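You operate a simulated robot arm through the tools that you are given. There is no shell and no other tool. Be economical: measure what you need, move in short steps, check, and stop when the job is done.

You run a simulated two-armed robot. Do the job below in one go: nothing can be reset, and whatever is moved stays where it is left.

## Task
Start lot two: lot knob to TWO, lamp on, green and blue cards into their trays.
Fine: each card in the tray of its colour; the orange card stays on the mat.

Only the result counts: the job must be done as asked and must still hold three seconds after the hand-in. Knocking over, shifting, dropping, spilling or breaking anything else fails it.

## Robot
Two 7-joint arms with two-finger parallel grippers on one trunk, on a base that drives. Base frame: it is fixed to the floor where the robot stands at the start and does not move with it; the origin is under the middle of the robot, x ahead of it, y to its left, z up. Units: m, degrees, N and s.
The left shoulder is at the start at [0.07, 0.13, 1.187], the right one opposite. Places, roughly: black bench switch [0, 0.3, 0.7]; black box latch [-0.3, 1, 0.7]; black lamp knob [0.5, 0.7, 1.2]; blue bench button [-0.2, 0.5, 0.6]; blue drain valve [0.6, 0, 0.6]; blue plug (4x4x4 cm) [0.7, 0.6, 0.8]; blue tray [0.4, 0.6, 0.8]; green bench button [-0.3, 0.6, 0.6]; green tray [0.1, 0.8, 0.8]; lot knob [0.4, 0.1, 0.7]; orange bench button [-0.1, 0.4, 0.6]; orange plug (4x4x4 cm) [0.8, 0.5, 0.8]; silver ring (8x8x2 cm) [0.5, 0.7, 0.8]; square lamp [0.2, 1, 1.3]; square mirror [0.6, 0.7, 0.9]. Payload 1.57 kg a hand.
The tool frame of a hand sits at the grasp point between the pads (the TCP): z along the fingers, y along the line on which they close. The tips reach 0.03 m beyond it. Largest opening 0.08 m; finger width 0.017, thickness 0.012; the body of the gripper, 0.04 by 0.082 m, starts 0.08 m behind the TCP.
Orientation is that of the tool frame in the base frame, as [roll, pitch, yaw] about the fixed x, y, z axes, in that order (R = Rz(yaw) Ry(pitch) Rx(roll)). With the fingers straight down and closing along the base's y, the tool's x points along the base's -x, its y along +y and its z along -z.

## Interface
- The arms move only by the tool arm_command. It takes "left_deltas", "right_deltas" or both (then of equal length, played together; a hand with none holds still); each is a list of rows, each a list of 7 numbers: the shift along the base's x, y, z in m, then the turn, a rotation vector about the base's x, y, z in degrees, then the closure in counts, from 0 (fully open) to 255 (shut). In form: [[x, y, z, wx, wy, wz, fingers], ...]. A call has 1 to 10 rows; each row is the pose to reach, as a shift and turn from the pose commanded when the call began. Rows are played at 5 a second. More than 0.05 m and 8.6 degrees between two rows, or a gripper value outside its range, and nothing of the call is played. Where a pose cannot be reached the arm comes as near as it can. A force on the tool above 40 N (or 10 N above the force at the start of the call, whichever is more), or a blocked arm, ends the call early, and 0.2 s more pass. The fingers move at their own pace (about 0.108 m/s each) and stop on an object; they squeeze with about 23 N. The grip force told is the motor's: it shows also when the fingers shut on nothing. Time passes only in rows, and 0.2 s behind the last, so rows that repeat a pose let the fingers close. It gives the time, the measured TCP pose, the force on the tool (base axes), the opening and the grip force at its end, in the units of the frame above (readings bear some noise), with the torque about the TCP (base axes, N m) and any sound that the robot's microphone picked up.
- Cameras (640 x 400 px; columns grow to the right, rows downward): "scene" is now at [0.0899, 0.064, 1.3921]; the picture's right is [0.86, -0.51, -0.00], its down [-0.44, -0.76, -0.48] and it looks along [0.24, 0.42, -0.88] (base axes); focal length 263 px, centre (320, 200). "left" rides on the left gripper at [0.072, 0.007, -0.122] in its tool frame; the picture's right is [-0.09, 1.00, 0.00], its down [-0.84, -0.08, -0.54] and it looks along [-0.54, -0.05, 0.84] (tool axes); focal length 238 px, centre (320, 200). "right" rides on the right gripper at [0.072, -0.007, -0.122] in its tool frame; the picture's right is [0.09, 1.00, 0.00], its down [-0.84, 0.08, -0.54] and it looks along [-0.54, 0.05, 0.84] (tool axes); focal length 238 px, centre (320, 200).
- get_image(camera): a new picture of that camera. The clock stands still meanwhile.
- lift_body(by): slides the trunk up (or, below 0, down) by that many m; the arms and the scene camera ride with it, the base frame stays. It gives what a move gives, with no picture.
- drive_base(legs): drives the robot by 1 to 6 legs, each [ahead, left, turn to the left] in m, m and degrees, along the robot's own axes; the way and the turn of a leg run together, so that a leg with both is an arc; at most 1.5 m and 180 degrees a leg. The arms and the cameras ride along, it lands a little off, and it stops where it bumps. It gives what a move gives.
- head_to(pan, tilt): turns the head with the scene camera to pan (to the left, within 86 degrees either way) and tilt (down, from -29 to 69), counted from straight ahead of the robot. It gives what a move gives.
- probe_pixels(camera, pixels): for up to 12 pixels [column, row] of the newest picture of that camera ("zoom" is the newest enlarged one), the place [x, y, z] in the base frame of the surface seen there, good to about 0.002 m, but the place of the scene camera against the robot may be out by one fixed shift of up to 0.018 m in any direction. The clock stands still meanwhile.
- close_up(camera, box): a new picture of the part [left, top, right, bottom] of that camera's present view, enlarged. The clock stands still meanwhile.
- job_done(): hands the job in; it is judged then, once.

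Work in short steps. Measure before you move; look again where a grasp or a placing could have gone wrong, and mend it. You have 80 turns and 70 pictures in all, those below and enlarged ones among them. Open the grippers and draw the arms clear of the work before you hand the job in, unless the task says otherwise; then end with one line.

The tools are called after "Emit:" as name(argument=value, ...) on one line, values as JSON. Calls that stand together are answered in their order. arm_command: Moves the arms, as the interface text tells. Its arguments: {"type":"object","properties":{"left_deltas":{"type":"array"},"right_deltas":{"type":"array"}},"required":[]} The other tools are called the same way: lift_body (by) slides the trunk up or down; drive_base (legs) drives the base; head_to (pan, tilt) turns the head that bears the scene camera; get_image (camera) takes a picture; probe_pixels (camera, pixels) gives the place of the surface under pixels of a picture; close_up (camera, box) takes an enlarged picture of a part of a camera's view; job_done () hands the job in.

At the start:

```text
time_s: 0.0
left_eef_pos: [0.2356, 0.3024, 1.0479]
left_orientation: [179.8, 0.0, 179.8]
left_ft_force: [0.2, 1.4, 0.4]
left_ft_torque: [0.01, 0.0, 0.0]
left_opening: 0.0799
left_finger_force: 0.0
right_eef_pos: [0.3271, 0.0167, 1.0399]
right_orientation: [-179.9, 0.0, 180.0]
right_ft_force: [0.2, 0.0, 1.1]
right_ft_torque: [-0.02, 0.01, 0.01]
right_opening: 0.0798
right_finger_force: 0.0
trunk travel left (down, up): [-0.825, 0.115]
robot x, y, heading: [0.0026, -0.001, 0.0]
head pan, tilt: [59.6, 61.2]
```

scene: 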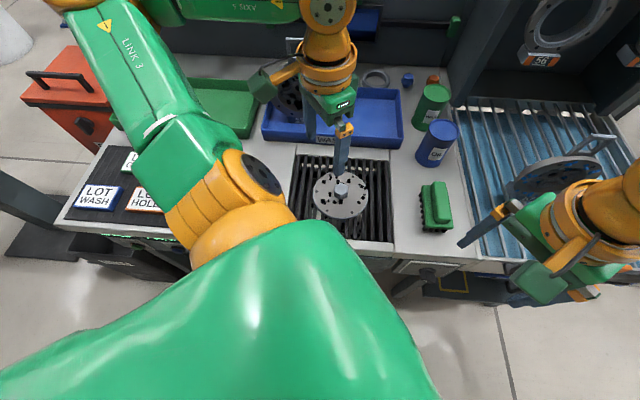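
right: 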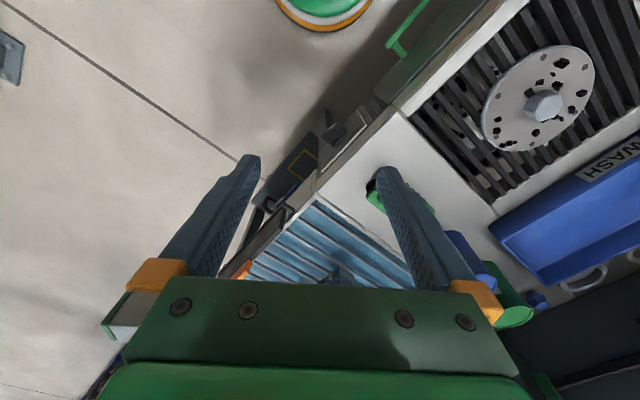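
left: 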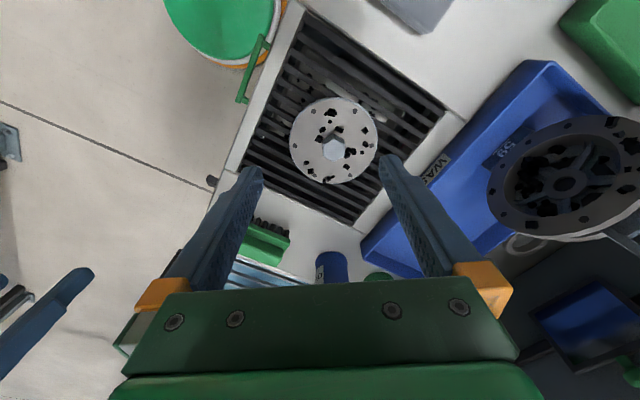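

The first scene picture shows cards on a mat at about (100,195), but the arms hide much of it. I turn the head to look over the bench.

Emit:
head_to(pan=80, tilt=45)

Emit:
get_image(camera="scene")

```text
time_s: 0.8
left_eef_pos: [0.235, 0.302, 1.0483]
left_orientation: [179.9, 0.0, 179.9]
left_ft_force: [0.2, 0.1, 0.0]
left_ft_torque: [0.02, 0.02, -0.03]
left_opening: 0.0798
left_finger_force: 0.0
right_eef_pos: [0.3288, 0.0173, 1.0392]
right_orientation: [-180.0, 0.0, 179.9]
right_ft_force: [0.2, 0.2, -0.2]
right_ft_torque: [0.01, 0.0, 0.0]
right_opening: 0.08
right_finger_force: 0.0
trunk travel left (down, up): [-0.825, 0.115]
robot x, y, heading: [0.0038, 0.0008, -0.1]
head pan, tilt: [80.0, 45.0]
```

```text
66 pictures are left
```

scene: 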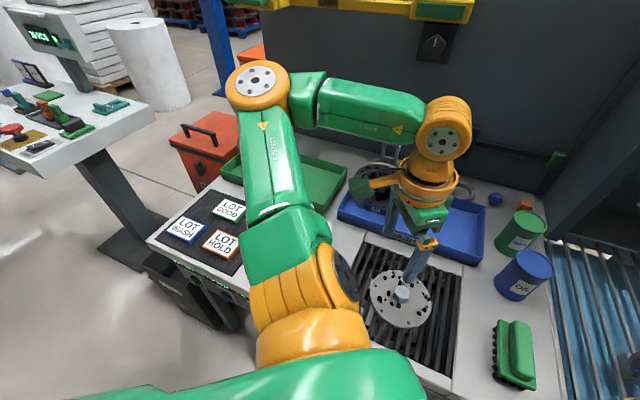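

The new picture shows three cards: GOOD green (228,209), WASH blue (186,230) and HOLD orange (222,244), with the lamp knob at (433,42). I probe these, the trays and the bench.

Emit:
probe_pixels(camera="scene", pixels=[[228, 209], [186, 230], [222, 244], [433, 42], [330, 165], [360, 210], [470, 240], [150, 240], [530, 392], [435, 60], [440, 12], [420, 246]])

Emit:
close_up(camera="scene", box=[140, 130, 380, 280])

Emit:
close_up(camera="scene", box=[340, 0, 500, 100])

Emit:
head_to(pan=25, tilt=65)

Emit:
get_image(camera="scene")

```text
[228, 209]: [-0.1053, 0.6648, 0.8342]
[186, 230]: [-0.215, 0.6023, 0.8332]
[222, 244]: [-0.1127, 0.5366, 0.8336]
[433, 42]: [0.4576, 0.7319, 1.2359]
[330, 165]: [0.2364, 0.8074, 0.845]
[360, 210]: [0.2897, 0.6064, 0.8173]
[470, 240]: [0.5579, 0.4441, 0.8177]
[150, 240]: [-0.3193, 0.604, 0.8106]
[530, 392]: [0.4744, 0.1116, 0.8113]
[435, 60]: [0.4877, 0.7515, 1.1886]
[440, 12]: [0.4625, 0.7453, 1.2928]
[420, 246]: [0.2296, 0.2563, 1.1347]
```

```text
2.67 times, centred on (260, 205) of scene
```

zoom: 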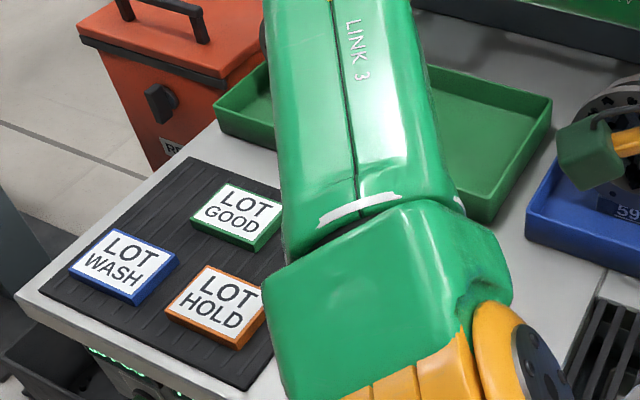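

```text
4.00 times, centred on (420, 50) of scene
```

zoom: 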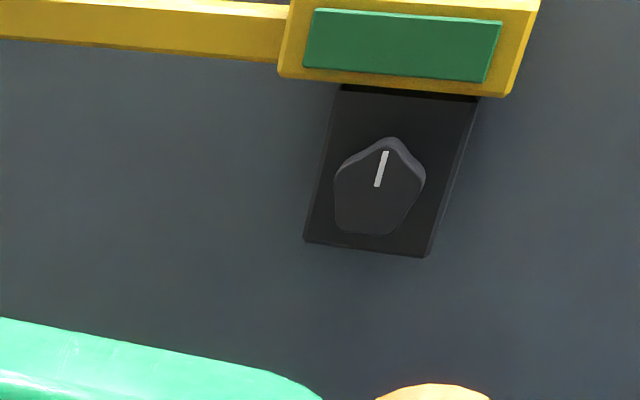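

```text
time_s: 2.1
left_eef_pos: [0.2351, 0.3022, 1.0487]
left_orientation: [-180.0, 0.0, 179.9]
left_ft_force: [0.3, 0.5, 0.5]
left_ft_torque: [0.02, 0.0, -0.02]
left_opening: 0.0801
left_finger_force: 0.1
right_eef_pos: [0.3285, 0.0171, 1.0399]
right_orientation: [-180.0, 0.0, 180.0]
right_ft_force: [-0.1, -0.4, 0.3]
right_ft_torque: [0.0, -0.01, 0.0]
right_opening: 0.08
right_finger_force: 0.0
trunk travel left (down, up): [-0.825, 0.115]
robot x, y, heading: [0.0038, -0.0008, -0.1]
head pan, tilt: [25.0, 65.0]
```

```text
63 pictures are left
```

scene: 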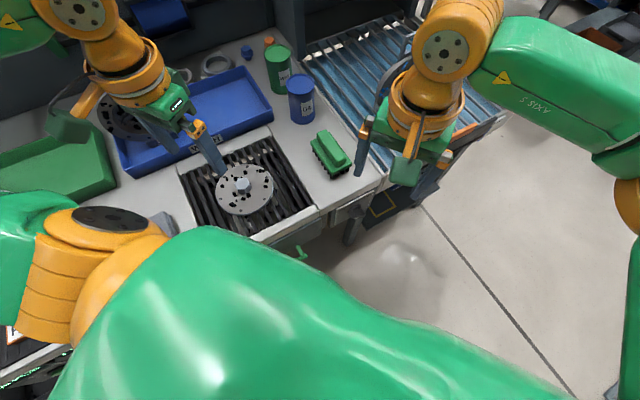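

The bench front runs along (0.85,-0.53), so I need to face about 58° to the left. First I look left and up to check the clearances and see the lamp.

Emit:
head_to(pan=75, tilt=5)

Emit:
get_image(camera="scene")

Emit:
probe_pixels(camera="scene", pixels=[[40, 300], [200, 380], [300, 200], [200, 200], [100, 250], [400, 250]])

```text
time_s: 3.4
left_eef_pos: [0.2348, 0.3025, 1.0483]
left_orientation: [180.0, 0.0, 179.9]
left_ft_force: [-0.1, -0.8, -0.6]
left_ft_torque: [-0.02, 0.02, -0.03]
left_opening: 0.08
left_finger_force: 0.0
right_eef_pos: [0.3276, 0.0165, 1.0409]
right_orientation: [-180.0, 0.0, 180.0]
right_ft_force: [0.1, -0.2, 0.5]
right_ft_torque: [0.01, -0.02, -0.01]
right_opening: 0.0799
right_finger_force: 0.0
trunk travel left (down, up): [-0.825, 0.115]
robot x, y, heading: [0.0003, -0.0002, 0.2]
head pan, tilt: [75.0, 5.0]
```

```text
62 pictures are left
```

scene: 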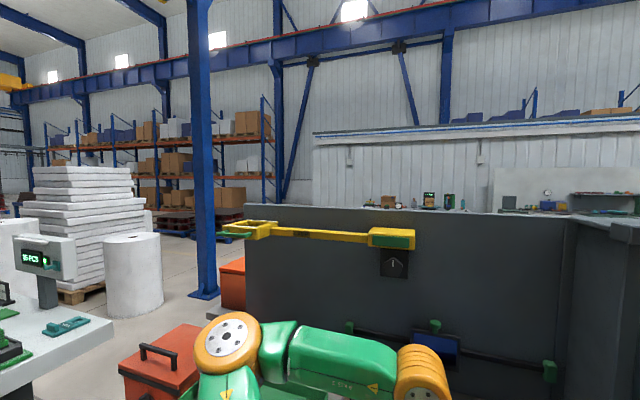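

```text
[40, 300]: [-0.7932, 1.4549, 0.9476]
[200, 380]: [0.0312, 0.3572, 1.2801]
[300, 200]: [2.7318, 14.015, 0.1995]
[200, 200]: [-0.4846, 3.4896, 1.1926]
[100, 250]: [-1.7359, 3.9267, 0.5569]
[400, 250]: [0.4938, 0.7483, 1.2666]
```

The lamp, a yellow arm with a square head at (250,228), and its knob at (393,264) are visible. I zoom in on them.

Emit:
close_up(camera="scene", box=[220, 200, 440, 300])

Emit:
lift_body(by=0.1)

Emit:
drive_base(legs=[[0, 0, 29], [0, 0, 29]])

Emit:
head_to(pan=0, tilt=60)

Emit:
get_image(camera="scene")

```text
2.91 times, centred on (330, 250) of scene
```

zoom: 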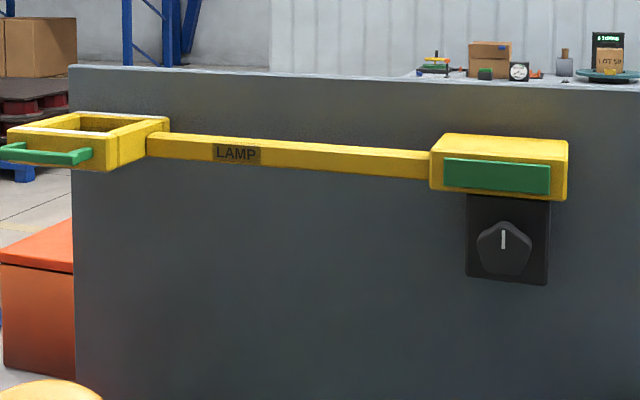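

```text
time_s: 4.7
left_eef_pos: [0.2345, 0.3021, 1.1478]
left_orientation: [179.9, 0.0, 179.9]
left_ft_force: [-0.1, 0.5, -0.8]
left_ft_torque: [0.0, -0.02, 0.02]
left_opening: 0.08
left_finger_force: 0.1
right_eef_pos: [0.3272, 0.0172, 1.1393]
right_orientation: [-179.9, 0.0, -180.0]
right_ft_force: [-0.3, 0.1, 0.2]
right_ft_torque: [0.02, 0.01, 0.03]
right_opening: 0.0802
right_finger_force: 0.1
trunk travel left (down, up): [-0.925, 0.015]
robot x, y, heading: [-0.0013, 0.0012, 0.2]
head pan, tilt: [75.0, 5.0]
```

```text
time_s: 8.0
left_eef_pos: [-0.1328, 0.359, 1.1487]
left_orientation: [179.9, 0.1, -121.7]
left_ft_force: [0.1, 0.9, -0.5]
left_ft_torque: [0.02, 0.02, 0.02]
left_opening: 0.0801
left_finger_force: 0.1
right_eef_pos: [0.1589, 0.2882, 1.1395]
right_orientation: [180.0, 0.0, -121.6]
right_ft_force: [0.5, -0.7, -0.3]
right_ft_torque: [0.03, -0.04, 0.04]
right_opening: 0.08
right_finger_force: 0.0
trunk travel left (down, up): [-0.925, 0.015]
robot x, y, heading: [-0.0031, -0.0001, 58.4]
head pan, tilt: [75.0, 5.0]
```

```text
time_s: 9.5
left_eef_pos: [-0.1351, 0.3589, 1.1478]
left_orientation: [179.9, 0.0, -121.5]
left_ft_force: [-1.0, 0.2, -0.2]
left_ft_torque: [-0.01, 0.02, -0.02]
left_opening: 0.08
left_finger_force: 0.0
right_eef_pos: [0.1577, 0.2881, 1.1393]
right_orientation: [180.0, 0.0, -121.5]
right_ft_force: [-0.6, 0.0, -1.0]
right_ft_torque: [0.02, 0.0, -0.01]
right_opening: 0.0799
right_finger_force: 0.1
trunk travel left (down, up): [-0.925, 0.015]
robot x, y, heading: [-0.0029, 0.001, 58.7]
head pan, tilt: [0.0, 60.0]
```

```text
60 pictures are left
```

scene: 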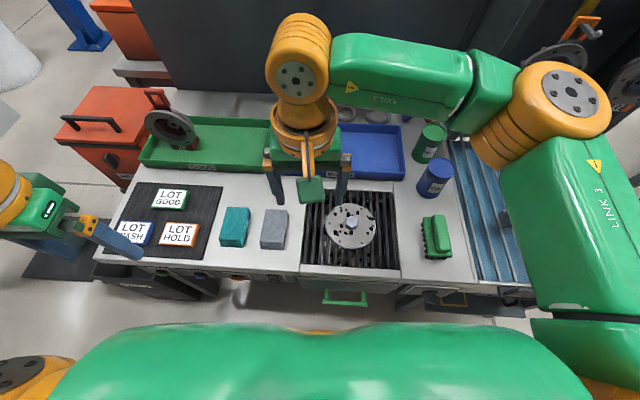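

I'm square to the bench now. The lot knob is on the front fascia, which I can't see from here, so I back off a little and look.

Emit:
drive_base(legs=[[-0.4, 0, 0]])

Emit:
head_to(pan=-10, tilt=48)

Emit:
get_image(camera="scene")

```text
time_s: 12.0
left_eef_pos: [-0.3452, 0.0165, 1.1485]
left_orientation: [-180.0, -0.1, -121.8]
left_ft_force: [-0.2, 0.1, 1.1]
left_ft_torque: [-0.03, 0.01, -0.02]
left_opening: 0.0803
left_finger_force: 0.1
right_eef_pos: [-0.0542, -0.0557, 1.1382]
right_orientation: [-180.0, -0.1, -121.7]
right_ft_force: [0.0, 0.0, -0.3]
right_ft_torque: [0.01, -0.01, 0.02]
right_opening: 0.0799
right_finger_force: 0.1
trunk travel left (down, up): [-0.925, 0.015]
robot x, y, heading: [-0.2129, -0.3439, 58.3]
head pan, tilt: [0.0, 60.0]
```

```text
time_s: 12.7
left_eef_pos: [-0.3457, 0.0131, 1.1482]
left_orientation: [-180.0, 0.0, -121.7]
left_ft_force: [0.1, -0.1, -0.6]
left_ft_torque: [0.01, -0.01, -0.01]
left_opening: 0.0799
left_finger_force: 0.0
right_eef_pos: [-0.054, -0.0576, 1.1398]
right_orientation: [179.9, 0.0, -121.7]
right_ft_force: [-0.1, -0.3, -0.7]
right_ft_torque: [0.02, -0.01, 0.0]
right_opening: 0.08
right_finger_force: 0.1
trunk travel left (down, up): [-0.925, 0.015]
robot x, y, heading: [-0.2139, -0.3454, 58.2]
head pan, tilt: [-10.0, 48.0]
```

```text
59 pictures are left
```

scene: 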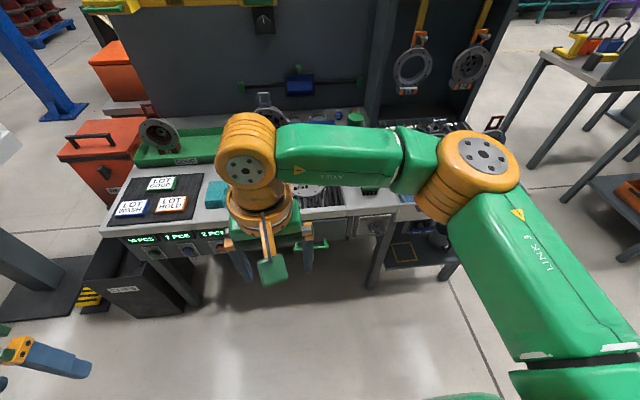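

The right end of the fascia shows a knob panel at about (372,225), and the left end has piece counters with buttons. I zoom in on both.

Emit:
close_up(camera="scene", box=[330, 190, 450, 265])

Emit:
probe_pixels(camera="scene", pixels=[[372, 226], [355, 220], [390, 216], [355, 232], [262, 22], [262, 8], [275, 28], [372, 218]])

Emit:
close_up(camera="scene", box=[90, 160, 250, 260])

```text
5.33 times, centred on (390, 228) of scene
```

zoom: 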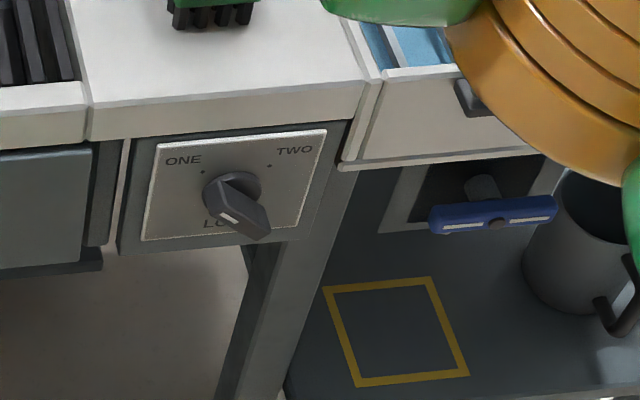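

```text
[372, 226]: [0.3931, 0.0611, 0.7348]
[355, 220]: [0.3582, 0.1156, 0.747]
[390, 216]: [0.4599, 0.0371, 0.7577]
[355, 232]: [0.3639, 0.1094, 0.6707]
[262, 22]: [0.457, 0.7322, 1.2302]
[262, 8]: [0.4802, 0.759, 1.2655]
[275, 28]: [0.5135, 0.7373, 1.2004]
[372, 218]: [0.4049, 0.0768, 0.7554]
```

```text
4.00 times, centred on (170, 210) of scene
```

zoom: 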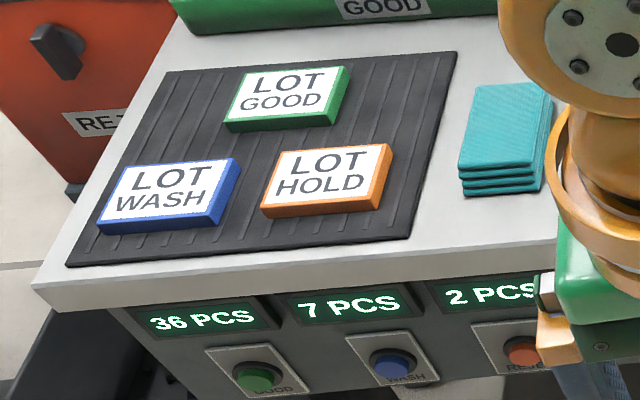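

I look at the lot knob at higher zoom to read where its pointer stands.

Emit:
close_up(camera="scene", box=[352, 210, 392, 235])

Emit:
close_up(camera="scene", box=[242, 0, 290, 30])

```text
16.00 times, centred on (372, 222) of scene
```

zoom: 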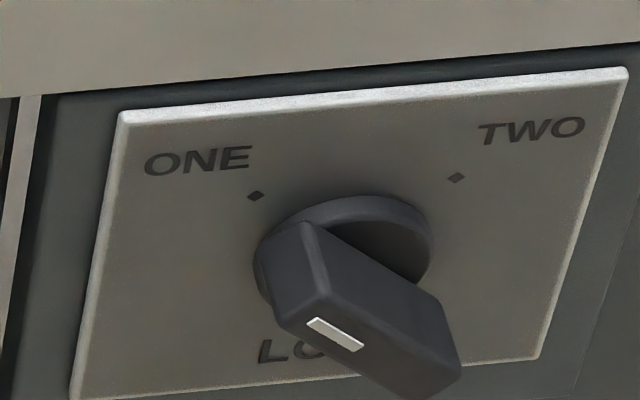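

```text
13.33 times, centred on (266, 15) of scene
```

zoom: 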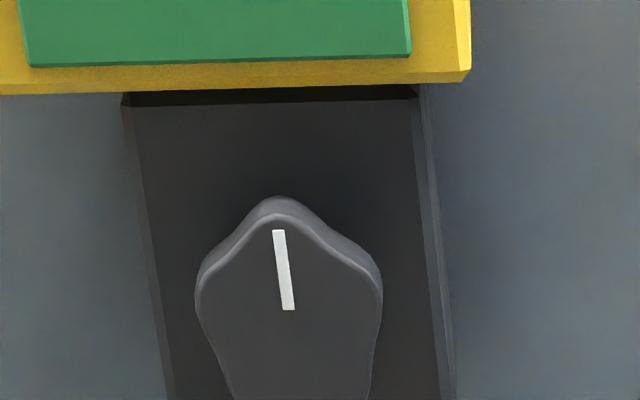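

Lot knob: the bar's white mark is at its upper-left end, so it points to ONE and needs about 90° clockwise. I probe the lamp knob geometry in the newest zoom, then the lot knob.

Emit:
probe_pixels(camera="zoom", pixels=[[285, 300], [150, 150], [405, 150], [185, 380], [430, 380], [215, 290], [370, 290], [280, 225], [300, 380], [20, 300], [600, 300], [300, 60]])

Emit:
close_up(camera="scene", box=[352, 210, 392, 235])

Emit:
probe_pixels(camera="zoom", pixels=[[140, 130], [600, 90], [90, 385], [530, 340], [310, 240], [290, 285], [335, 332], [400, 370], [450, 375], [330, 205], [255, 196], [456, 178]])

```text
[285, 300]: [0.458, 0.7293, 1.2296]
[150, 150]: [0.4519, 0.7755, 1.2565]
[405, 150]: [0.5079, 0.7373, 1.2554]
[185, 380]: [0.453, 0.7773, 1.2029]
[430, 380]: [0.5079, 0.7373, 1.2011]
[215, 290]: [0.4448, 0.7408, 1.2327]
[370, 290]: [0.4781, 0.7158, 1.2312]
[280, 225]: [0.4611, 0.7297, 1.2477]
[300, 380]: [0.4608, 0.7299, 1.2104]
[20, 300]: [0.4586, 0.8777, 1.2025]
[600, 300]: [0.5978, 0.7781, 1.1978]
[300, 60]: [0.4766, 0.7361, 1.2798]
```

```text
16.00 times, centred on (372, 222) of scene
```

zoom: 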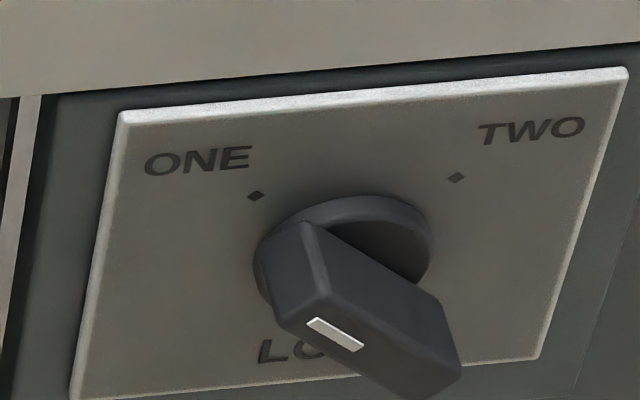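

```text
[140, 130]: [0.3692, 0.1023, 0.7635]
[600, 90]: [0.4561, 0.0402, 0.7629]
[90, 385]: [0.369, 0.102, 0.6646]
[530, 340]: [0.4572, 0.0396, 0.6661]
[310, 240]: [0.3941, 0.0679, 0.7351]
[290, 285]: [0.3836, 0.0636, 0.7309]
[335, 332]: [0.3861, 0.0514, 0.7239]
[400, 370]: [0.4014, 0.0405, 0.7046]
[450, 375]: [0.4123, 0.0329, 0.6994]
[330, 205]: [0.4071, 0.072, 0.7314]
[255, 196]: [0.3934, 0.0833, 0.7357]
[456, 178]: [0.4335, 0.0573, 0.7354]
```

The fascia and wall lie at -35.6°, so square is heading 54.4°. I correct the heading, then test forward reach of the left hand in free space. It stays at z 1.15, above everything.

Emit:
drive_base(legs=[[0, 0, -3.8]])

Emit:
arm_command(left_deltas=[[0.0232, 0.0326, 0, 0, 0, 0, 0], [0.0465, 0.0651, 0, 0, 0, 0, 0], [0.0697, 0.0977, 0, 0, 0, 0, 0], [0.093, 0.1302, 0, 0, 0, 0, 0], [0.1162, 0.1628, 0, 0, 0, 0, 0], [0.1394, 0.1954, 0, 0, 0, 0, 0], [0.1627, 0.2279, 0, 0, 0, 0, 0], [0.1859, 0.2605, 0, 0, 0, 0, 0], [0.2092, 0.293, 0, 0, 0, 0, 0], [0.2324, 0.3256, 0, 0, 0, 0, 0]])

```text
time_s: 13.6
left_eef_pos: [-0.322, 0.0225, 1.1485]
left_orientation: [179.9, 0.1, -125.6]
left_ft_force: [0.3, -0.5, -0.5]
left_ft_torque: [0.01, -0.02, -0.02]
left_opening: 0.0801
left_finger_force: 0.0
right_eef_pos: [-0.0369, -0.0675, 1.1392]
right_orientation: [-179.9, 0.1, -125.8]
right_ft_force: [0.1, 0.0, 0.4]
right_ft_torque: [0.0, 0.01, 0.01]
right_opening: 0.0801
right_finger_force: 0.0
trunk travel left (down, up): [-0.925, 0.015]
robot x, y, heading: [-0.2073, -0.3466, 54.5]
head pan, tilt: [-10.0, 48.0]
```

```text
time_s: 15.8
left_eef_pos: [-0.1757, 0.187, 1.1453]
left_orientation: [179.8, 0.1, -125.6]
left_ft_force: [-0.3, 0.1, 1.0]
left_ft_torque: [-0.04, -0.02, -0.01]
left_opening: 0.0798
left_finger_force: 0.0
left hand out of reach, approached as far as the arm can: row 6, 7, 8, 9, 10
right_eef_pos: [-0.0358, -0.0685, 1.1398]
right_orientation: [-180.0, 0.0, -125.6]
right_ft_force: [0.0, -0.1, -0.4]
right_ft_torque: [0.01, 0.02, 0.0]
right_opening: 0.08
right_finger_force: 0.1
trunk travel left (down, up): [-0.925, 0.015]
robot x, y, heading: [-0.2118, -0.3454, 54.6]
head pan, tilt: [-10.0, 48.0]
```

Reach with the tool down ends about 0.45 m ahead. In the first wrist pictures the green round thing at the top could be my own base, so I look there to judge how close I can stand.

Emit:
get_image(camera="left")

Emit:
get_image(camera="right")

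```text
53 pictures are left
```

left: 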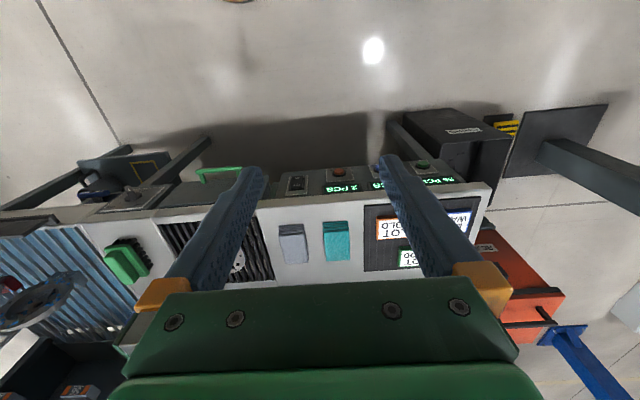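

```text
52 pictures are left
```

right: 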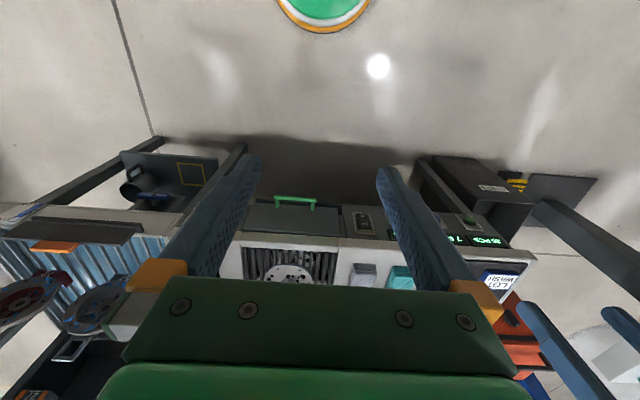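

Emit:
probe_pixels(camera="right", pixels=[[322, 10], [322, 24], [282, 5], [365, 8], [360, 218], [205, 180], [300, 170], [430, 165], [295, 202], [290, 240], [310, 140]])

Emit:
probe_pixels(camera="left", pixels=[[388, 228], [410, 258], [462, 216], [365, 205], [300, 170], [180, 150], [480, 185], [218, 168]])

```text
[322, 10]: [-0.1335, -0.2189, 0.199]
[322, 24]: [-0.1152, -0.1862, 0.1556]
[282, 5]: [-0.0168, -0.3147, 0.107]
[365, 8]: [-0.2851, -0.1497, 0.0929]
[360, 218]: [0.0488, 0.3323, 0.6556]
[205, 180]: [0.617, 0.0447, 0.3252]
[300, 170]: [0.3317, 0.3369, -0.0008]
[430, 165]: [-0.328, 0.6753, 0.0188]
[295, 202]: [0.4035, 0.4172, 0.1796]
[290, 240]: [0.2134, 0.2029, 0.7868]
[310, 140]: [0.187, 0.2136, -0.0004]
```

```text
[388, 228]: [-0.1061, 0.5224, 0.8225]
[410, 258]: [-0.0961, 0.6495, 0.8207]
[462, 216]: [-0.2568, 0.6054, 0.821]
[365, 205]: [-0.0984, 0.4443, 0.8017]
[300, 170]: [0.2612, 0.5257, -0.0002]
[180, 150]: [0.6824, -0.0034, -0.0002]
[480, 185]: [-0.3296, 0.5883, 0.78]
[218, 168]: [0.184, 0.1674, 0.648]
```

My base is a low disc of about 0.2 m radius, and the floor under the bench is clear. I now tilt the left tool up to horizontal while drawing back a little, to test the reach needed for the lamp knob.

Emit:
arm_command(left_deltas=[[-0.0116, -0.0163, 0, 6.92, -4.94, 0, 0], [-0.0232, -0.0326, 0, 13.84, -9.88, 0, 0], [-0.0348, -0.0488, 0, 20.76, -14.82, 0, 0], [-0.0465, -0.0651, 0, 27.68, -19.75, 0, 0], [-0.0581, -0.0814, 0, 34.6, -24.69, 0, 0], [-0.0581, -0.0814, 0, 41.5, -29.6, 0, 0], [-0.0581, -0.0814, 0, 48.4, -34.6, 0, 0], [-0.0581, -0.0814, 0, 55.4, -39.5, 0, 0], [-0.0581, -0.0814, 0, 62.3, -44.4, 0, 0], [-0.0581, -0.0814, 0, 69.2, -49.4, 0, 0]])

```text
time_s: 18.0
left_eef_pos: [-0.2358, 0.105, 1.1467]
left_orientation: [177.4, 85.0, -128.1]
left_ft_force: [1.0, -0.1, 0.4]
left_ft_torque: [-0.02, 0.04, -0.01]
left_opening: 0.0802
left_finger_force: 0.1
left hand out of reach, approached as far as the arm can: row 5, 6, 7, 8, 9, 10
right_eef_pos: [-0.0362, -0.0701, 1.1388]
right_orientation: [-180.0, -0.1, -125.6]
right_ft_force: [0.5, -0.5, 0.2]
right_ft_torque: [-0.01, 0.0, -0.05]
right_opening: 0.0799
right_finger_force: 0.1
trunk travel left (down, up): [-0.925, 0.015]
robot x, y, heading: [-0.2131, -0.3426, 54.5]
head pan, tilt: [-10.0, 48.0]
```

The tool is horizontal now. I push it straight ahead to find the limit.

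Emit:
arm_command(left_deltas=[[0.0232, 0.0326, 0, 0, 0, 0, 0], [0.0465, 0.0651, 0, 0, 0, 0, 0], [0.0697, 0.0977, 0, 0, 0, 0, 0], [0.093, 0.1302, 0, 0, 0, 0, 0], [0.1162, 0.1628, 0, 0, 0, 0, 0], [0.1394, 0.1954, 0, 0, 0, 0, 0], [0.1627, 0.2279, 0, 0, 0, 0, 0], [0.1859, 0.2605, 0, 0, 0, 0, 0], [0.2092, 0.293, 0, 0, 0, 0, 0], [0.2324, 0.3256, 0, 0, 0, 0, 0]])

```text
time_s: 20.2
left_eef_pos: [-0.0523, 0.3645, 1.1471]
left_orientation: [179.8, 85.2, -125.6]
left_ft_force: [-0.1, 0.5, -1.0]
left_ft_torque: [0.0, -0.01, -0.02]
left_opening: 0.0799
left_finger_force: 0.0
left hand out of reach, approached as far as the arm can: row 9, 10
right_eef_pos: [-0.037, -0.0688, 1.1406]
right_orientation: [-179.9, 0.0, -125.6]
right_ft_force: [0.0, 0.4, 0.3]
right_ft_torque: [-0.02, -0.01, 0.01]
right_opening: 0.0799
right_finger_force: 0.1
trunk travel left (down, up): [-0.925, 0.015]
robot x, y, heading: [-0.2139, -0.3446, 54.3]
head pan, tilt: [-10.0, 48.0]
```

The horizontal limit is about 0.67 m ahead of the axis, so for far targets I need to know how close my column can stand to the bench edge. I tilt the right hand backward in free space to look at my own trunk.

Emit:
arm_command(right_deltas=[[0, 0, 0, -6.6, 4.7, 0, 0], [0, 0, 0, -13.2, 9.4, 0, 0], [0, 0, 0, -19.8, 14.1, 0, 0], [0, 0, 0, -26.4, 18.8, 0, 0], [0, 0, 0, -33, 23.5, 0, 0], [0, 0, 0, -39.6, 28.2, 0, 0], [0, 0, 0, -46.2, 32.9, 0, 0], [0, 0, 0, -52.8, 37.6, 0, 0]])

Emit:
get_image(camera="right")

```text
time_s: 22.0
left_eef_pos: [-0.0493, 0.3625, 1.1466]
left_orientation: [178.2, 85.1, -127.2]
left_ft_force: [0.0, -0.4, 0.6]
left_ft_torque: [0.01, 0.03, 0.02]
left_opening: 0.08
left_finger_force: 0.0
right_eef_pos: [-0.0626, -0.1466, 1.1552]
right_orientation: [180.0, -61.7, -125.6]
right_ft_force: [-0.9, -0.8, 0.5]
right_ft_torque: [0.0, 0.01, 0.03]
right_opening: 0.0803
right_finger_force: 0.1
right hand out of reach, approached as far as the arm can: row 5, 6, 7, 8
trunk travel left (down, up): [-0.925, 0.015]
robot x, y, heading: [-0.2126, -0.3447, 54.6]
head pan, tilt: [-10.0, 48.0]
```

```text
51 pictures are left
```

right: 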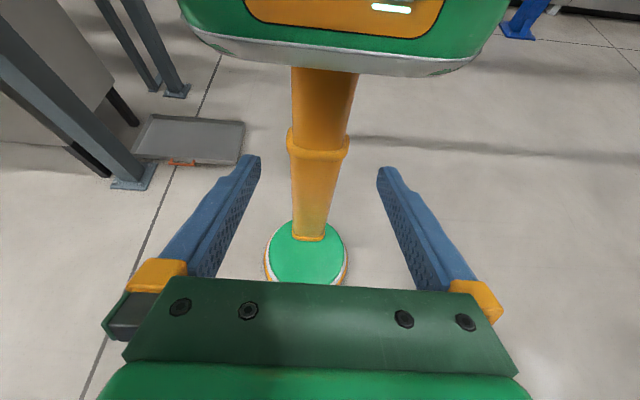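

My column is thin and the torso box sits above it. I probe both for their extents.

Emit:
probe_pixels(camera="right", pixels=[[315, 200], [325, 100], [320, 140], [340, 68], [210, 40], [470, 62], [300, 250], [340, 8], [320, 30], [295, 140], [350, 145], [340, 50]])

```text
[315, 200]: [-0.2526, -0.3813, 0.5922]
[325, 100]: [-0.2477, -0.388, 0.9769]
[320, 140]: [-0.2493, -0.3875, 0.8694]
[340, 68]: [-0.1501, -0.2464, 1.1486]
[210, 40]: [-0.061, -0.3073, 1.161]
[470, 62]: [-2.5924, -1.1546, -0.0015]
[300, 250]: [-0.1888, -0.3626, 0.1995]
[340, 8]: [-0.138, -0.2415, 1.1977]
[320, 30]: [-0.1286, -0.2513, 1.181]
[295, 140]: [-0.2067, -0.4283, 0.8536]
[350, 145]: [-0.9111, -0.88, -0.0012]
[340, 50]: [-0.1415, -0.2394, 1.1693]
```

The column sits 0.05 m behind the axis and the torso bottom is above 1.05 m, so I can stand with the axis up to v≈0.2, the base disc under the bench. I restore the right hand to tool-down and move it to the right, then bring the left hand in front at knob height.

Emit:
arm_command(right_deltas=[[0.0163, -0.0116, 0, 6.2, -4.4, 0, 0], [0.0326, -0.0232, 0, 12.4, -8.8, 0, 0], [0.0488, -0.0349, 0, 18.6, -13.2, 0, 0], [0.0651, -0.0465, 0, 24.8, -17.7, 0, 0], [0.0814, -0.0581, 0, 31.1, -22.2, 0, 0], [0.0977, -0.0697, 0, 37.3, -26.6, 0, 0], [0.114, -0.0814, 0, 43.5, -31.1, 0, 0], [0.1302, -0.093, 0, 50, -35.8, 0, 0]])

Emit:
arm_command(left_deltas=[[0.0023, -0.0355, 0.0098, 0, 0, 0, 0], [0.0047, -0.071, 0.0195, 0, 0, 0, 0], [0.007, -0.1064, 0.0293, 0, 0, 0, 0], [0.0094, -0.1418, 0.039, 0, 0, 0, 0], [0.0117, -0.1773, 0.0488, 0, 0, 0, 0], [0.014, -0.2128, 0.0585, 0, 0, 0, 0], [0.0164, -0.2482, 0.0683, 0, 0, 0, 0], [0.0187, -0.2837, 0.078, 0, 0, 0, 0]])

```text
time_s: 23.8
left_eef_pos: [-0.0496, 0.3628, 1.148]
left_orientation: [177.6, 85.2, -127.8]
left_ft_force: [-0.4, -0.2, 0.1]
left_ft_torque: [-0.01, 0.0, 0.01]
left_opening: 0.0802
left_finger_force: 0.0
right_eef_pos: [0.0692, -0.2364, 1.1549]
right_orientation: [179.9, 0.2, -125.6]
right_ft_force: [-0.4, -1.3, -0.3]
right_ft_torque: [0.02, 0.0, -0.01]
right_opening: 0.0798
right_finger_force: 0.1
trunk travel left (down, up): [-0.925, 0.015]
robot x, y, heading: [-0.2118, -0.3442, 54.4]
head pan, tilt: [-10.0, 48.0]
```

```text
time_s: 25.6
left_eef_pos: [-0.0508, 0.3631, 1.1464]
left_orientation: [178.3, 85.0, -127.0]
left_ft_force: [0.3, -0.2, -0.5]
left_ft_torque: [0.01, 0.0, 0.02]
left_opening: 0.08
left_finger_force: 0.0
left hand out of reach, approached as far as the arm can: row 1, 2, 3, 4, 5, 6, 7, 8
right_eef_pos: [0.0688, -0.235, 1.1542]
right_orientation: [-179.8, 0.0, -125.6]
right_ft_force: [-0.2, -0.4, 0.7]
right_ft_torque: [0.01, 0.01, 0.0]
right_opening: 0.0801
right_finger_force: 0.1
trunk travel left (down, up): [-0.925, 0.015]
robot x, y, heading: [-0.2113, -0.3463, 54.6]
head pan, tilt: [-10.0, 48.0]
```

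The left arm stayed stuck at its stretched pose. I retract it straight back first.

Emit:
arm_command(left_deltas=[[-0.0174, -0.0244, 0, 0, 0, 0, 0], [-0.0349, -0.0488, 0, 0, 0, 0, 0], [-0.0523, -0.0733, 0, 0, 0, 0, 0], [-0.0697, -0.0977, 0, 0, 0, 0, 0], [-0.0872, -0.1221, 0, 0, 0, 0, 0], [-0.1046, -0.1465, 0, 0, 0, 0, 0], [-0.122, -0.171, 0, 0, 0, 0, 0]])

```text
time_s: 27.2
left_eef_pos: [-0.0497, 0.3638, 1.147]
left_orientation: [178.3, 85.0, -126.9]
left_ft_force: [-0.1, 0.3, -0.1]
left_ft_torque: [0.02, -0.03, 0.0]
left_opening: 0.0801
left_finger_force: 0.1
left hand out of reach, approached as far as the arm can: row 1, 2, 3, 4, 5, 6, 7
right_eef_pos: [0.0695, -0.2339, 1.1553]
right_orientation: [-179.8, -0.1, -125.6]
right_ft_force: [0.2, 0.5, 0.3]
right_ft_torque: [0.0, 0.0, -0.01]
right_opening: 0.0802
right_finger_force: 0.1
trunk travel left (down, up): [-0.925, 0.015]
robot x, y, heading: [-0.2151, -0.345, 54.6]
head pan, tilt: [-10.0, 48.0]
```

Still stuck, probably at a wrist joint limit from the 85° pitch. I back the pitch off while retracting.

Emit:
arm_command(left_deltas=[[0, 0, 0, -6.5, 4.6, 0, 0], [0, 0, 0, -13, 9.3, 0, 0], [-0.0174, -0.0244, 0, -19.5, 13.9, 0, 0], [-0.0349, -0.0488, 0, -19.5, 13.9, 0, 0], [-0.0523, -0.0733, 0, -19.5, 13.9, 0, 0], [-0.0697, -0.0977, 0, -19.5, 13.9, 0, 0], [-0.0872, -0.1221, 0, -19.5, 13.9, 0, 0], [-0.1046, -0.1465, 0, -19.5, 13.9, 0, 0]])

```text
time_s: 29.0
left_eef_pos: [-0.1514, 0.2185, 1.1412]
left_orientation: [179.7, 61.2, -125.7]
left_ft_force: [0.0, 0.2, 0.3]
left_ft_torque: [-0.04, -0.02, -0.01]
left_opening: 0.0801
left_finger_force: 0.0
left hand out of reach, approached as far as the arm can: row 2, 3
right_eef_pos: [0.0672, -0.2352, 1.1559]
right_orientation: [-179.8, 0.1, -125.5]
right_ft_force: [-0.7, -0.3, 0.2]
right_ft_torque: [0.01, -0.04, -0.01]
right_opening: 0.0798
right_finger_force: 0.1
trunk travel left (down, up): [-0.925, 0.015]
robot x, y, heading: [-0.2127, -0.3471, 54.4]
head pan, tilt: [-10.0, 48.0]
```

Free again at pitch 61°. I shift it right toward the midline and up to knob height, then pitch it up to horizontal.

Emit:
arm_command(left_deltas=[[0.0293, -0.0209, 0.0156, 0, 0, 0, 0], [0.0586, -0.0418, 0.0312, 0, 0, 0, 0], [0.0879, -0.0628, 0.0468, 0, 0, 0, 0], [0.1172, -0.0837, 0.0624, 0, 0, 0, 0], [0.1465, -0.1046, 0.078, 0, 0, 0, 0], [0.1465, -0.1046, 0.078, 6.1, -4.4, 0, 0], [0.1465, -0.1046, 0.078, 12.2, -8.7, 0, 0], [0.1465, -0.1046, 0.078, 18.3, -13.1, 0, 0], [0.1465, -0.1046, 0.078, 23, -16.4, 0, 0]])

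```text
time_s: 31.0
left_eef_pos: [0.0082, 0.1017, 1.2276]
left_orientation: [155.8, 89.3, -149.4]
left_ft_force: [0.6, -1.4, 0.6]
left_ft_torque: [0.01, -0.03, 0.0]
left_opening: 0.08
left_finger_force: 0.1
left hand out of reach, approached as far as the arm can: row 7, 8, 9
right_eef_pos: [0.0705, -0.2364, 1.1557]
right_orientation: [180.0, 0.0, -125.7]
right_ft_force: [-0.7, 0.0, -0.5]
right_ft_torque: [0.01, -0.03, 0.05]
right_opening: 0.08
right_finger_force: 0.1
trunk travel left (down, up): [-0.925, 0.015]
robot x, y, heading: [-0.2152, -0.3454, 54.4]
head pan, tilt: [-10.0, 48.0]
```

The left tool is horizontal at u≈-0.052, in line with the lamp knob. I drive ahead 0.53 m, base disc under the bench, and look with the left camera.

Emit:
drive_base(legs=[[0.53, 0, 0]])

Emit:
get_image(camera="left")

```text
time_s: 34.0
left_eef_pos: [0.306, 0.5285, 1.2275]
left_orientation: [169.8, 89.3, -135.1]
left_ft_force: [-0.9, 0.4, 0.1]
left_ft_torque: [0.0, 0.01, -0.04]
left_opening: 0.08
left_finger_force: 0.0
right_eef_pos: [0.3705, 0.193, 1.1561]
right_orientation: [-180.0, 0.0, -125.3]
right_ft_force: [0.1, 0.0, 0.4]
right_ft_torque: [0.01, -0.02, -0.01]
right_opening: 0.0798
right_finger_force: 0.0
trunk travel left (down, up): [-0.925, 0.015]
robot x, y, heading: [0.089, 0.0806, 54.9]
head pan, tilt: [-10.0, 48.0]
```

```text
50 pictures are left
```

left: 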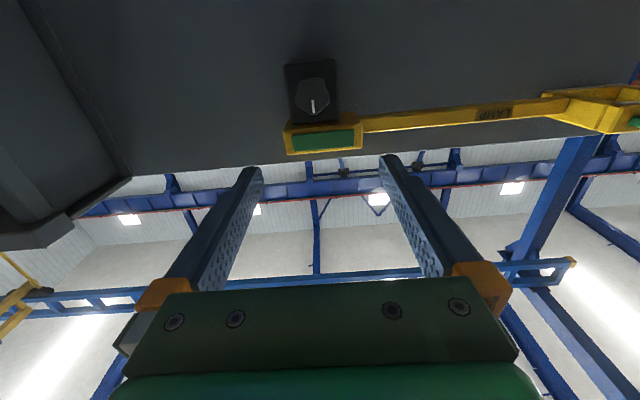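

The left camera sees the knob at (312,97), upside down. I probe it with this better-placed camera.

Emit:
probe_pixels(camera="left", pixels=[[312, 97], [312, 84], [312, 110], [297, 97], [327, 97], [290, 70], [333, 70], [290, 118], [334, 116], [312, 65], [325, 140], [200, 100]])

Emit:
close_up(camera="left", box=[272, 55, 352, 155])

```text
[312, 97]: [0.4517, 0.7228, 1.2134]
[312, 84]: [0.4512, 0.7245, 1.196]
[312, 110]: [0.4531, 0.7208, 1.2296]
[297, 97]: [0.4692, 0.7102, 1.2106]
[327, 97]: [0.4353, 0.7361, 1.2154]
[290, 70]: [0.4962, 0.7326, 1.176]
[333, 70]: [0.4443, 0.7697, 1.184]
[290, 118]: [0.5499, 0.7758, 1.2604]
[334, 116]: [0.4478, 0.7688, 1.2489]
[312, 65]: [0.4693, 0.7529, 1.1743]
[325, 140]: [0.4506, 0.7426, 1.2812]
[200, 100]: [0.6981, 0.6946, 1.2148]
```

```text
4.00 times, centred on (312, 105) of left
```

zoom: 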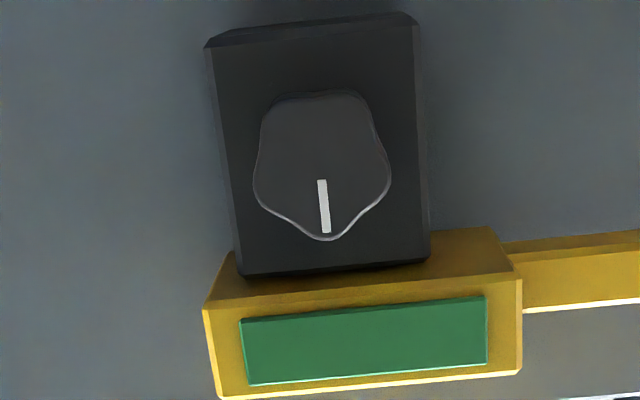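

Knob centre by the wrist camera: u=-0.053, v=0.851 (face), z=1.212, plate v=0.885. I drive 0.10 m closer to have reach.

Emit:
drive_base(legs=[[0.1, 0, -0.4]])

```text
time_s: 35.2
left_eef_pos: [0.3653, 0.6058, 1.2306]
left_orientation: [164.4, 89.6, -140.8]
left_ft_force: [-0.6, -1.4, 0.3]
left_ft_torque: [-0.04, -0.02, 0.0]
left_opening: 0.0802
left_finger_force: 0.1
right_eef_pos: [0.4287, 0.27, 1.1573]
right_orientation: [-179.9, 0.3, -125.8]
right_ft_force: [0.3, 0.2, -0.1]
right_ft_torque: [0.03, -0.04, -0.01]
right_opening: 0.0797
right_finger_force: 0.0
trunk travel left (down, up): [-0.925, 0.015]
robot x, y, heading: [0.1491, 0.1622, 54.5]
head pan, tilt: [-10.0, 48.0]
```

TCP is at u=-0.055, v=0.705. I align to z 1.212 and move ahead 0.14 with the fingers open.

Emit:
arm_command(left_deltas=[[0.0016, -0.0012, -0.009, 0, 0, 0, 0], [0.0016, -0.0012, -0.018, 0, 0, 0, 0], [0.018, 0.0216, -0.018, 0, 0, 0, 0], [0.0343, 0.0444, -0.018, 0, 0, 0, 0], [0.0505, 0.0672, -0.018, 0, 0, 0, 0], [0.0668, 0.09, -0.018, 0, 0, 0, 0], [0.083, 0.1128, -0.018, 0, 0, 0, 0], [0.083, 0.1128, -0.018, 0, 0, 0, 0]])

Emit:
get_image(camera="left")

```text
time_s: 36.8
left_eef_pos: [0.4496, 0.6884, 1.2297]
left_orientation: [172.3, 89.4, -132.8]
left_ft_force: [-24.2, -34.2, 6.7]
left_ft_torque: [-0.04, 0.19, 1.79]
left_opening: 0.0798
left_finger_force: 0.1
left hand out of reach, approached as far as the arm can: row 2, 3, 4, 5, 6, 7, 8
right_eef_pos: [0.4168, 0.2541, 1.162]
right_orientation: [180.0, 1.4, -125.6]
right_ft_force: [0.9, 1.0, 1.3]
right_ft_torque: [0.02, 0.01, 0.01]
right_opening: 0.0798
right_finger_force: 0.1
trunk travel left (down, up): [-0.925, 0.015]
robot x, y, heading: [0.1478, 0.1611, 54.6]
head pan, tilt: [-10.0, 48.0]
stopped in row 8 (left hand): the force on the tool passed its limit at 53 N (the readings are from after the stop); the commanded pose is now the measured one
```

```text
48 pictures are left
```

left: 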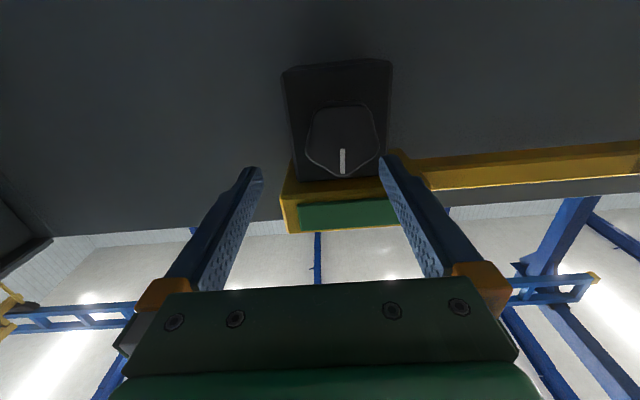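

The z target was out of reach, so the hand drifted right and a finger pressed the yellow lamp housing at (395,160). I back straight off and will lower the trunk so the wrist works higher relative to the shoulder.

Emit:
arm_command(left_deltas=[[-0.0139, -0.0195, 0, 0, 0, 0, 0], [-0.0279, -0.039, 0, 0, 0, 0, 0], [-0.0418, -0.0586, 0, 0, 0, 0, 0], [-0.0558, -0.0781, 0, 0, 0, 0, 0], [-0.0697, -0.0977, 0, 0, 0, 0, 0]])

Emit:
get_image(camera="left")

```text
time_s: 37.1
left_eef_pos: [0.4496, 0.6885, 1.2272]
left_orientation: [174.6, 89.1, -130.4]
left_ft_force: [-17.3, -23.6, 7.4]
left_ft_torque: [0.07, 0.05, 1.13]
left_opening: 0.0791
left_finger_force: 0.1
right_eef_pos: [0.4208, 0.2581, 1.1593]
right_orientation: [180.0, 0.9, -125.6]
right_ft_force: [-0.4, -0.4, -0.5]
right_ft_torque: [0.0, 0.04, 0.01]
right_opening: 0.0799
right_finger_force: 0.1
trunk travel left (down, up): [-0.925, 0.015]
robot x, y, heading: [0.1515, 0.1649, 54.3]
head pan, tilt: [-10.0, 48.0]
stopped in row 1 (left hand): the force on the tool passed its limit at 64 N (the readings are from after the stop); the commanded pose is now the measured one
```

```text
47 pictures are left
```

left: 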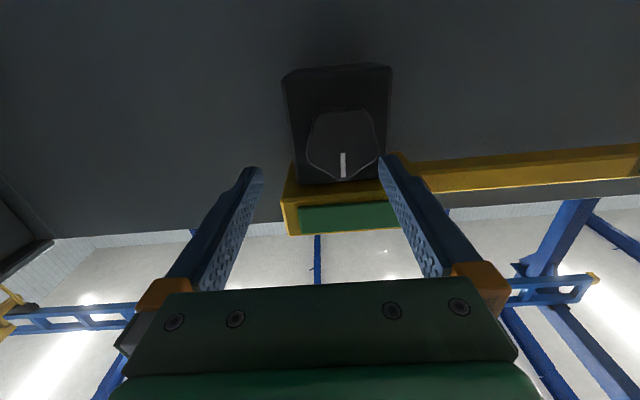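

Still pressing because the base sprang forward again. I drive the base back 0.1 m to unload it.

Emit:
drive_base(legs=[[-0.1, 0, 0]])

Emit:
get_image(camera="left")

```text
time_s: 38.3
left_eef_pos: [0.4087, 0.6296, 1.2096]
left_orientation: [178.7, 87.6, -126.4]
left_ft_force: [1.0, 0.4, 0.8]
left_ft_torque: [-0.01, 0.0, 0.03]
left_opening: 0.0796
left_finger_force: 0.1
right_eef_pos: [0.377, 0.1985, 1.1524]
right_orientation: [-179.9, -0.5, -125.7]
right_ft_force: [0.2, 0.1, -0.6]
right_ft_torque: [-0.04, 0.04, -0.01]
right_opening: 0.0802
right_finger_force: 0.1
trunk travel left (down, up): [-0.925, 0.015]
robot x, y, heading: [0.0892, 0.0811, 54.1]
head pan, tilt: [-10.0, 48.0]
```

```text
46 pictures are left
```

left: 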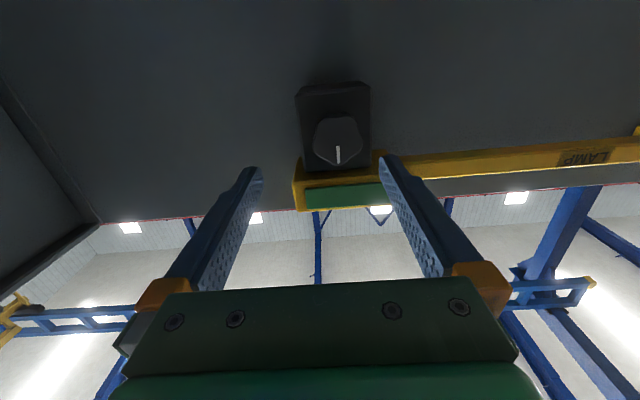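

All unloaded and the knob is unchanged. I lower the trunk by 0.1 m, then raise the left hand by 0.1 m and centre it on u=-0.053.

Emit:
lift_body(by=-0.1)

Emit:
arm_command(left_deltas=[[-0.01, -0.005, 0.02, 0, 0, 0, 0], [-0.02, -0.01, 0.04, 0, 0, 0, 0], [-0.034, -0.013, 0.06, 0, 0, 0, 0], [-0.034, -0.013, 0.08, 0, 0, 0, 0], [-0.034, -0.013, 0.102, 0, 0, 0, 0]])

```text
time_s: 39.6
left_eef_pos: [0.4034, 0.6232, 1.1156]
left_orientation: [178.3, 88.0, -126.8]
left_ft_force: [0.5, -0.1, 0.0]
left_ft_torque: [0.0, 0.03, -0.01]
left_opening: 0.08
left_finger_force: 0.0
right_eef_pos: [0.3708, 0.1914, 1.0547]
right_orientation: [180.0, 0.0, -125.6]
right_ft_force: [0.1, -0.2, -0.1]
right_ft_torque: [0.02, -0.01, 0.0]
right_opening: 0.0801
right_finger_force: 0.0
trunk travel left (down, up): [-0.825, 0.115]
robot x, y, heading: [0.0953, 0.0802, 54.3]
head pan, tilt: [-10.0, 48.0]
```

```text
time_s: 40.8
left_eef_pos: [0.3678, 0.608, 1.2189]
left_orientation: [176.7, 88.0, -128.6]
left_ft_force: [0.8, 0.3, -0.5]
left_ft_torque: [-0.02, 0.01, 0.0]
left_opening: 0.0801
left_finger_force: 0.0
right_eef_pos: [0.3715, 0.1904, 1.0547]
right_orientation: [179.9, -0.1, -125.6]
right_ft_force: [0.5, -0.5, -0.1]
right_ft_torque: [-0.01, -0.02, 0.05]
right_opening: 0.0801
right_finger_force: 0.1
trunk travel left (down, up): [-0.825, 0.115]
robot x, y, heading: [0.0887, 0.0805, 54.5]
head pan, tilt: [-10.0, 48.0]
```

Fully reachable now: u=-0.054, v=0.709, z 1.219. I drive 0.09 m closer, then look.

Emit:
drive_base(legs=[[0.09, 0, 0]])

Emit:
get_image(camera="left")

```text
time_s: 41.9
left_eef_pos: [0.4204, 0.6774, 1.221]
left_orientation: [178.2, 88.3, -127.0]
left_ft_force: [0.0, -0.4, -1.0]
left_ft_torque: [0.0, -0.01, -0.01]
left_opening: 0.0799
left_finger_force: 0.1
right_eef_pos: [0.4224, 0.2622, 1.0564]
right_orientation: [-180.0, 0.2, -125.7]
right_ft_force: [-0.3, -0.2, 0.4]
right_ft_torque: [0.02, 0.01, -0.05]
right_opening: 0.0801
right_finger_force: 0.1
trunk travel left (down, up): [-0.825, 0.115]
robot x, y, heading: [0.1422, 0.1566, 54.4]
head pan, tilt: [-10.0, 48.0]
```

```text
45 pictures are left
```

left: 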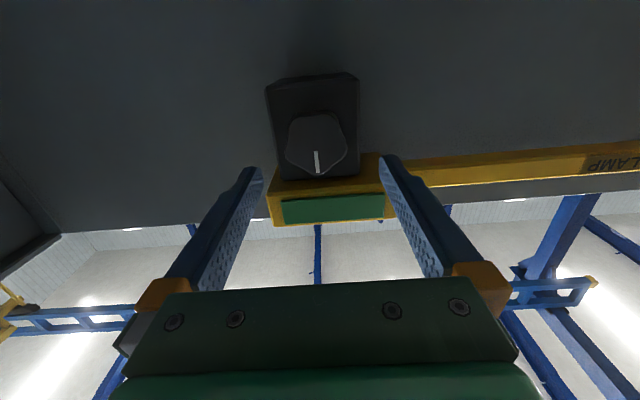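

TCP is at v=0.796 with the knob centred between the fingers. I go down 9 mm and ahead 48 mm.

Emit:
arm_command(left_deltas=[[0, 0, -0.009, 0, 0, 0, 0], [0.009, 0.013, -0.009, 0, 0, 0, 0], [0.018, 0.026, -0.009, 0, 0, 0, 0], [0.027, 0.0395, -0.009, 0, 0, 0, 0], [0.027, 0.0395, -0.009, 0, 0, 0, 0]])

Emit:
get_image(camera="left")

```text
time_s: 43.1
left_eef_pos: [0.4479, 0.7229, 1.2092]
left_orientation: [178.1, 88.0, -127.2]
left_ft_force: [0.5, -0.2, 0.1]
left_ft_torque: [0.03, 0.02, 0.01]
left_opening: 0.0803
left_finger_force: 0.0
right_eef_pos: [0.4242, 0.2647, 1.0555]
right_orientation: [-179.9, 0.0, -125.8]
right_ft_force: [0.0, 0.0, -0.2]
right_ft_torque: [0.02, 0.0, -0.01]
right_opening: 0.08
right_finger_force: 0.2
trunk travel left (down, up): [-0.825, 0.115]
robot x, y, heading: [0.1473, 0.1594, 54.1]
head pan, tilt: [-10.0, 48.0]
```

```text
44 pictures are left
```

left: 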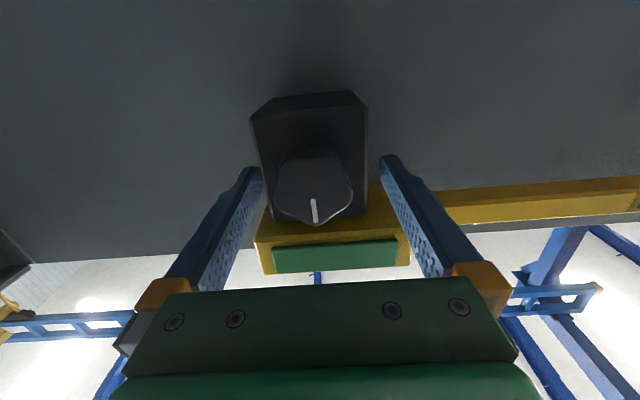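

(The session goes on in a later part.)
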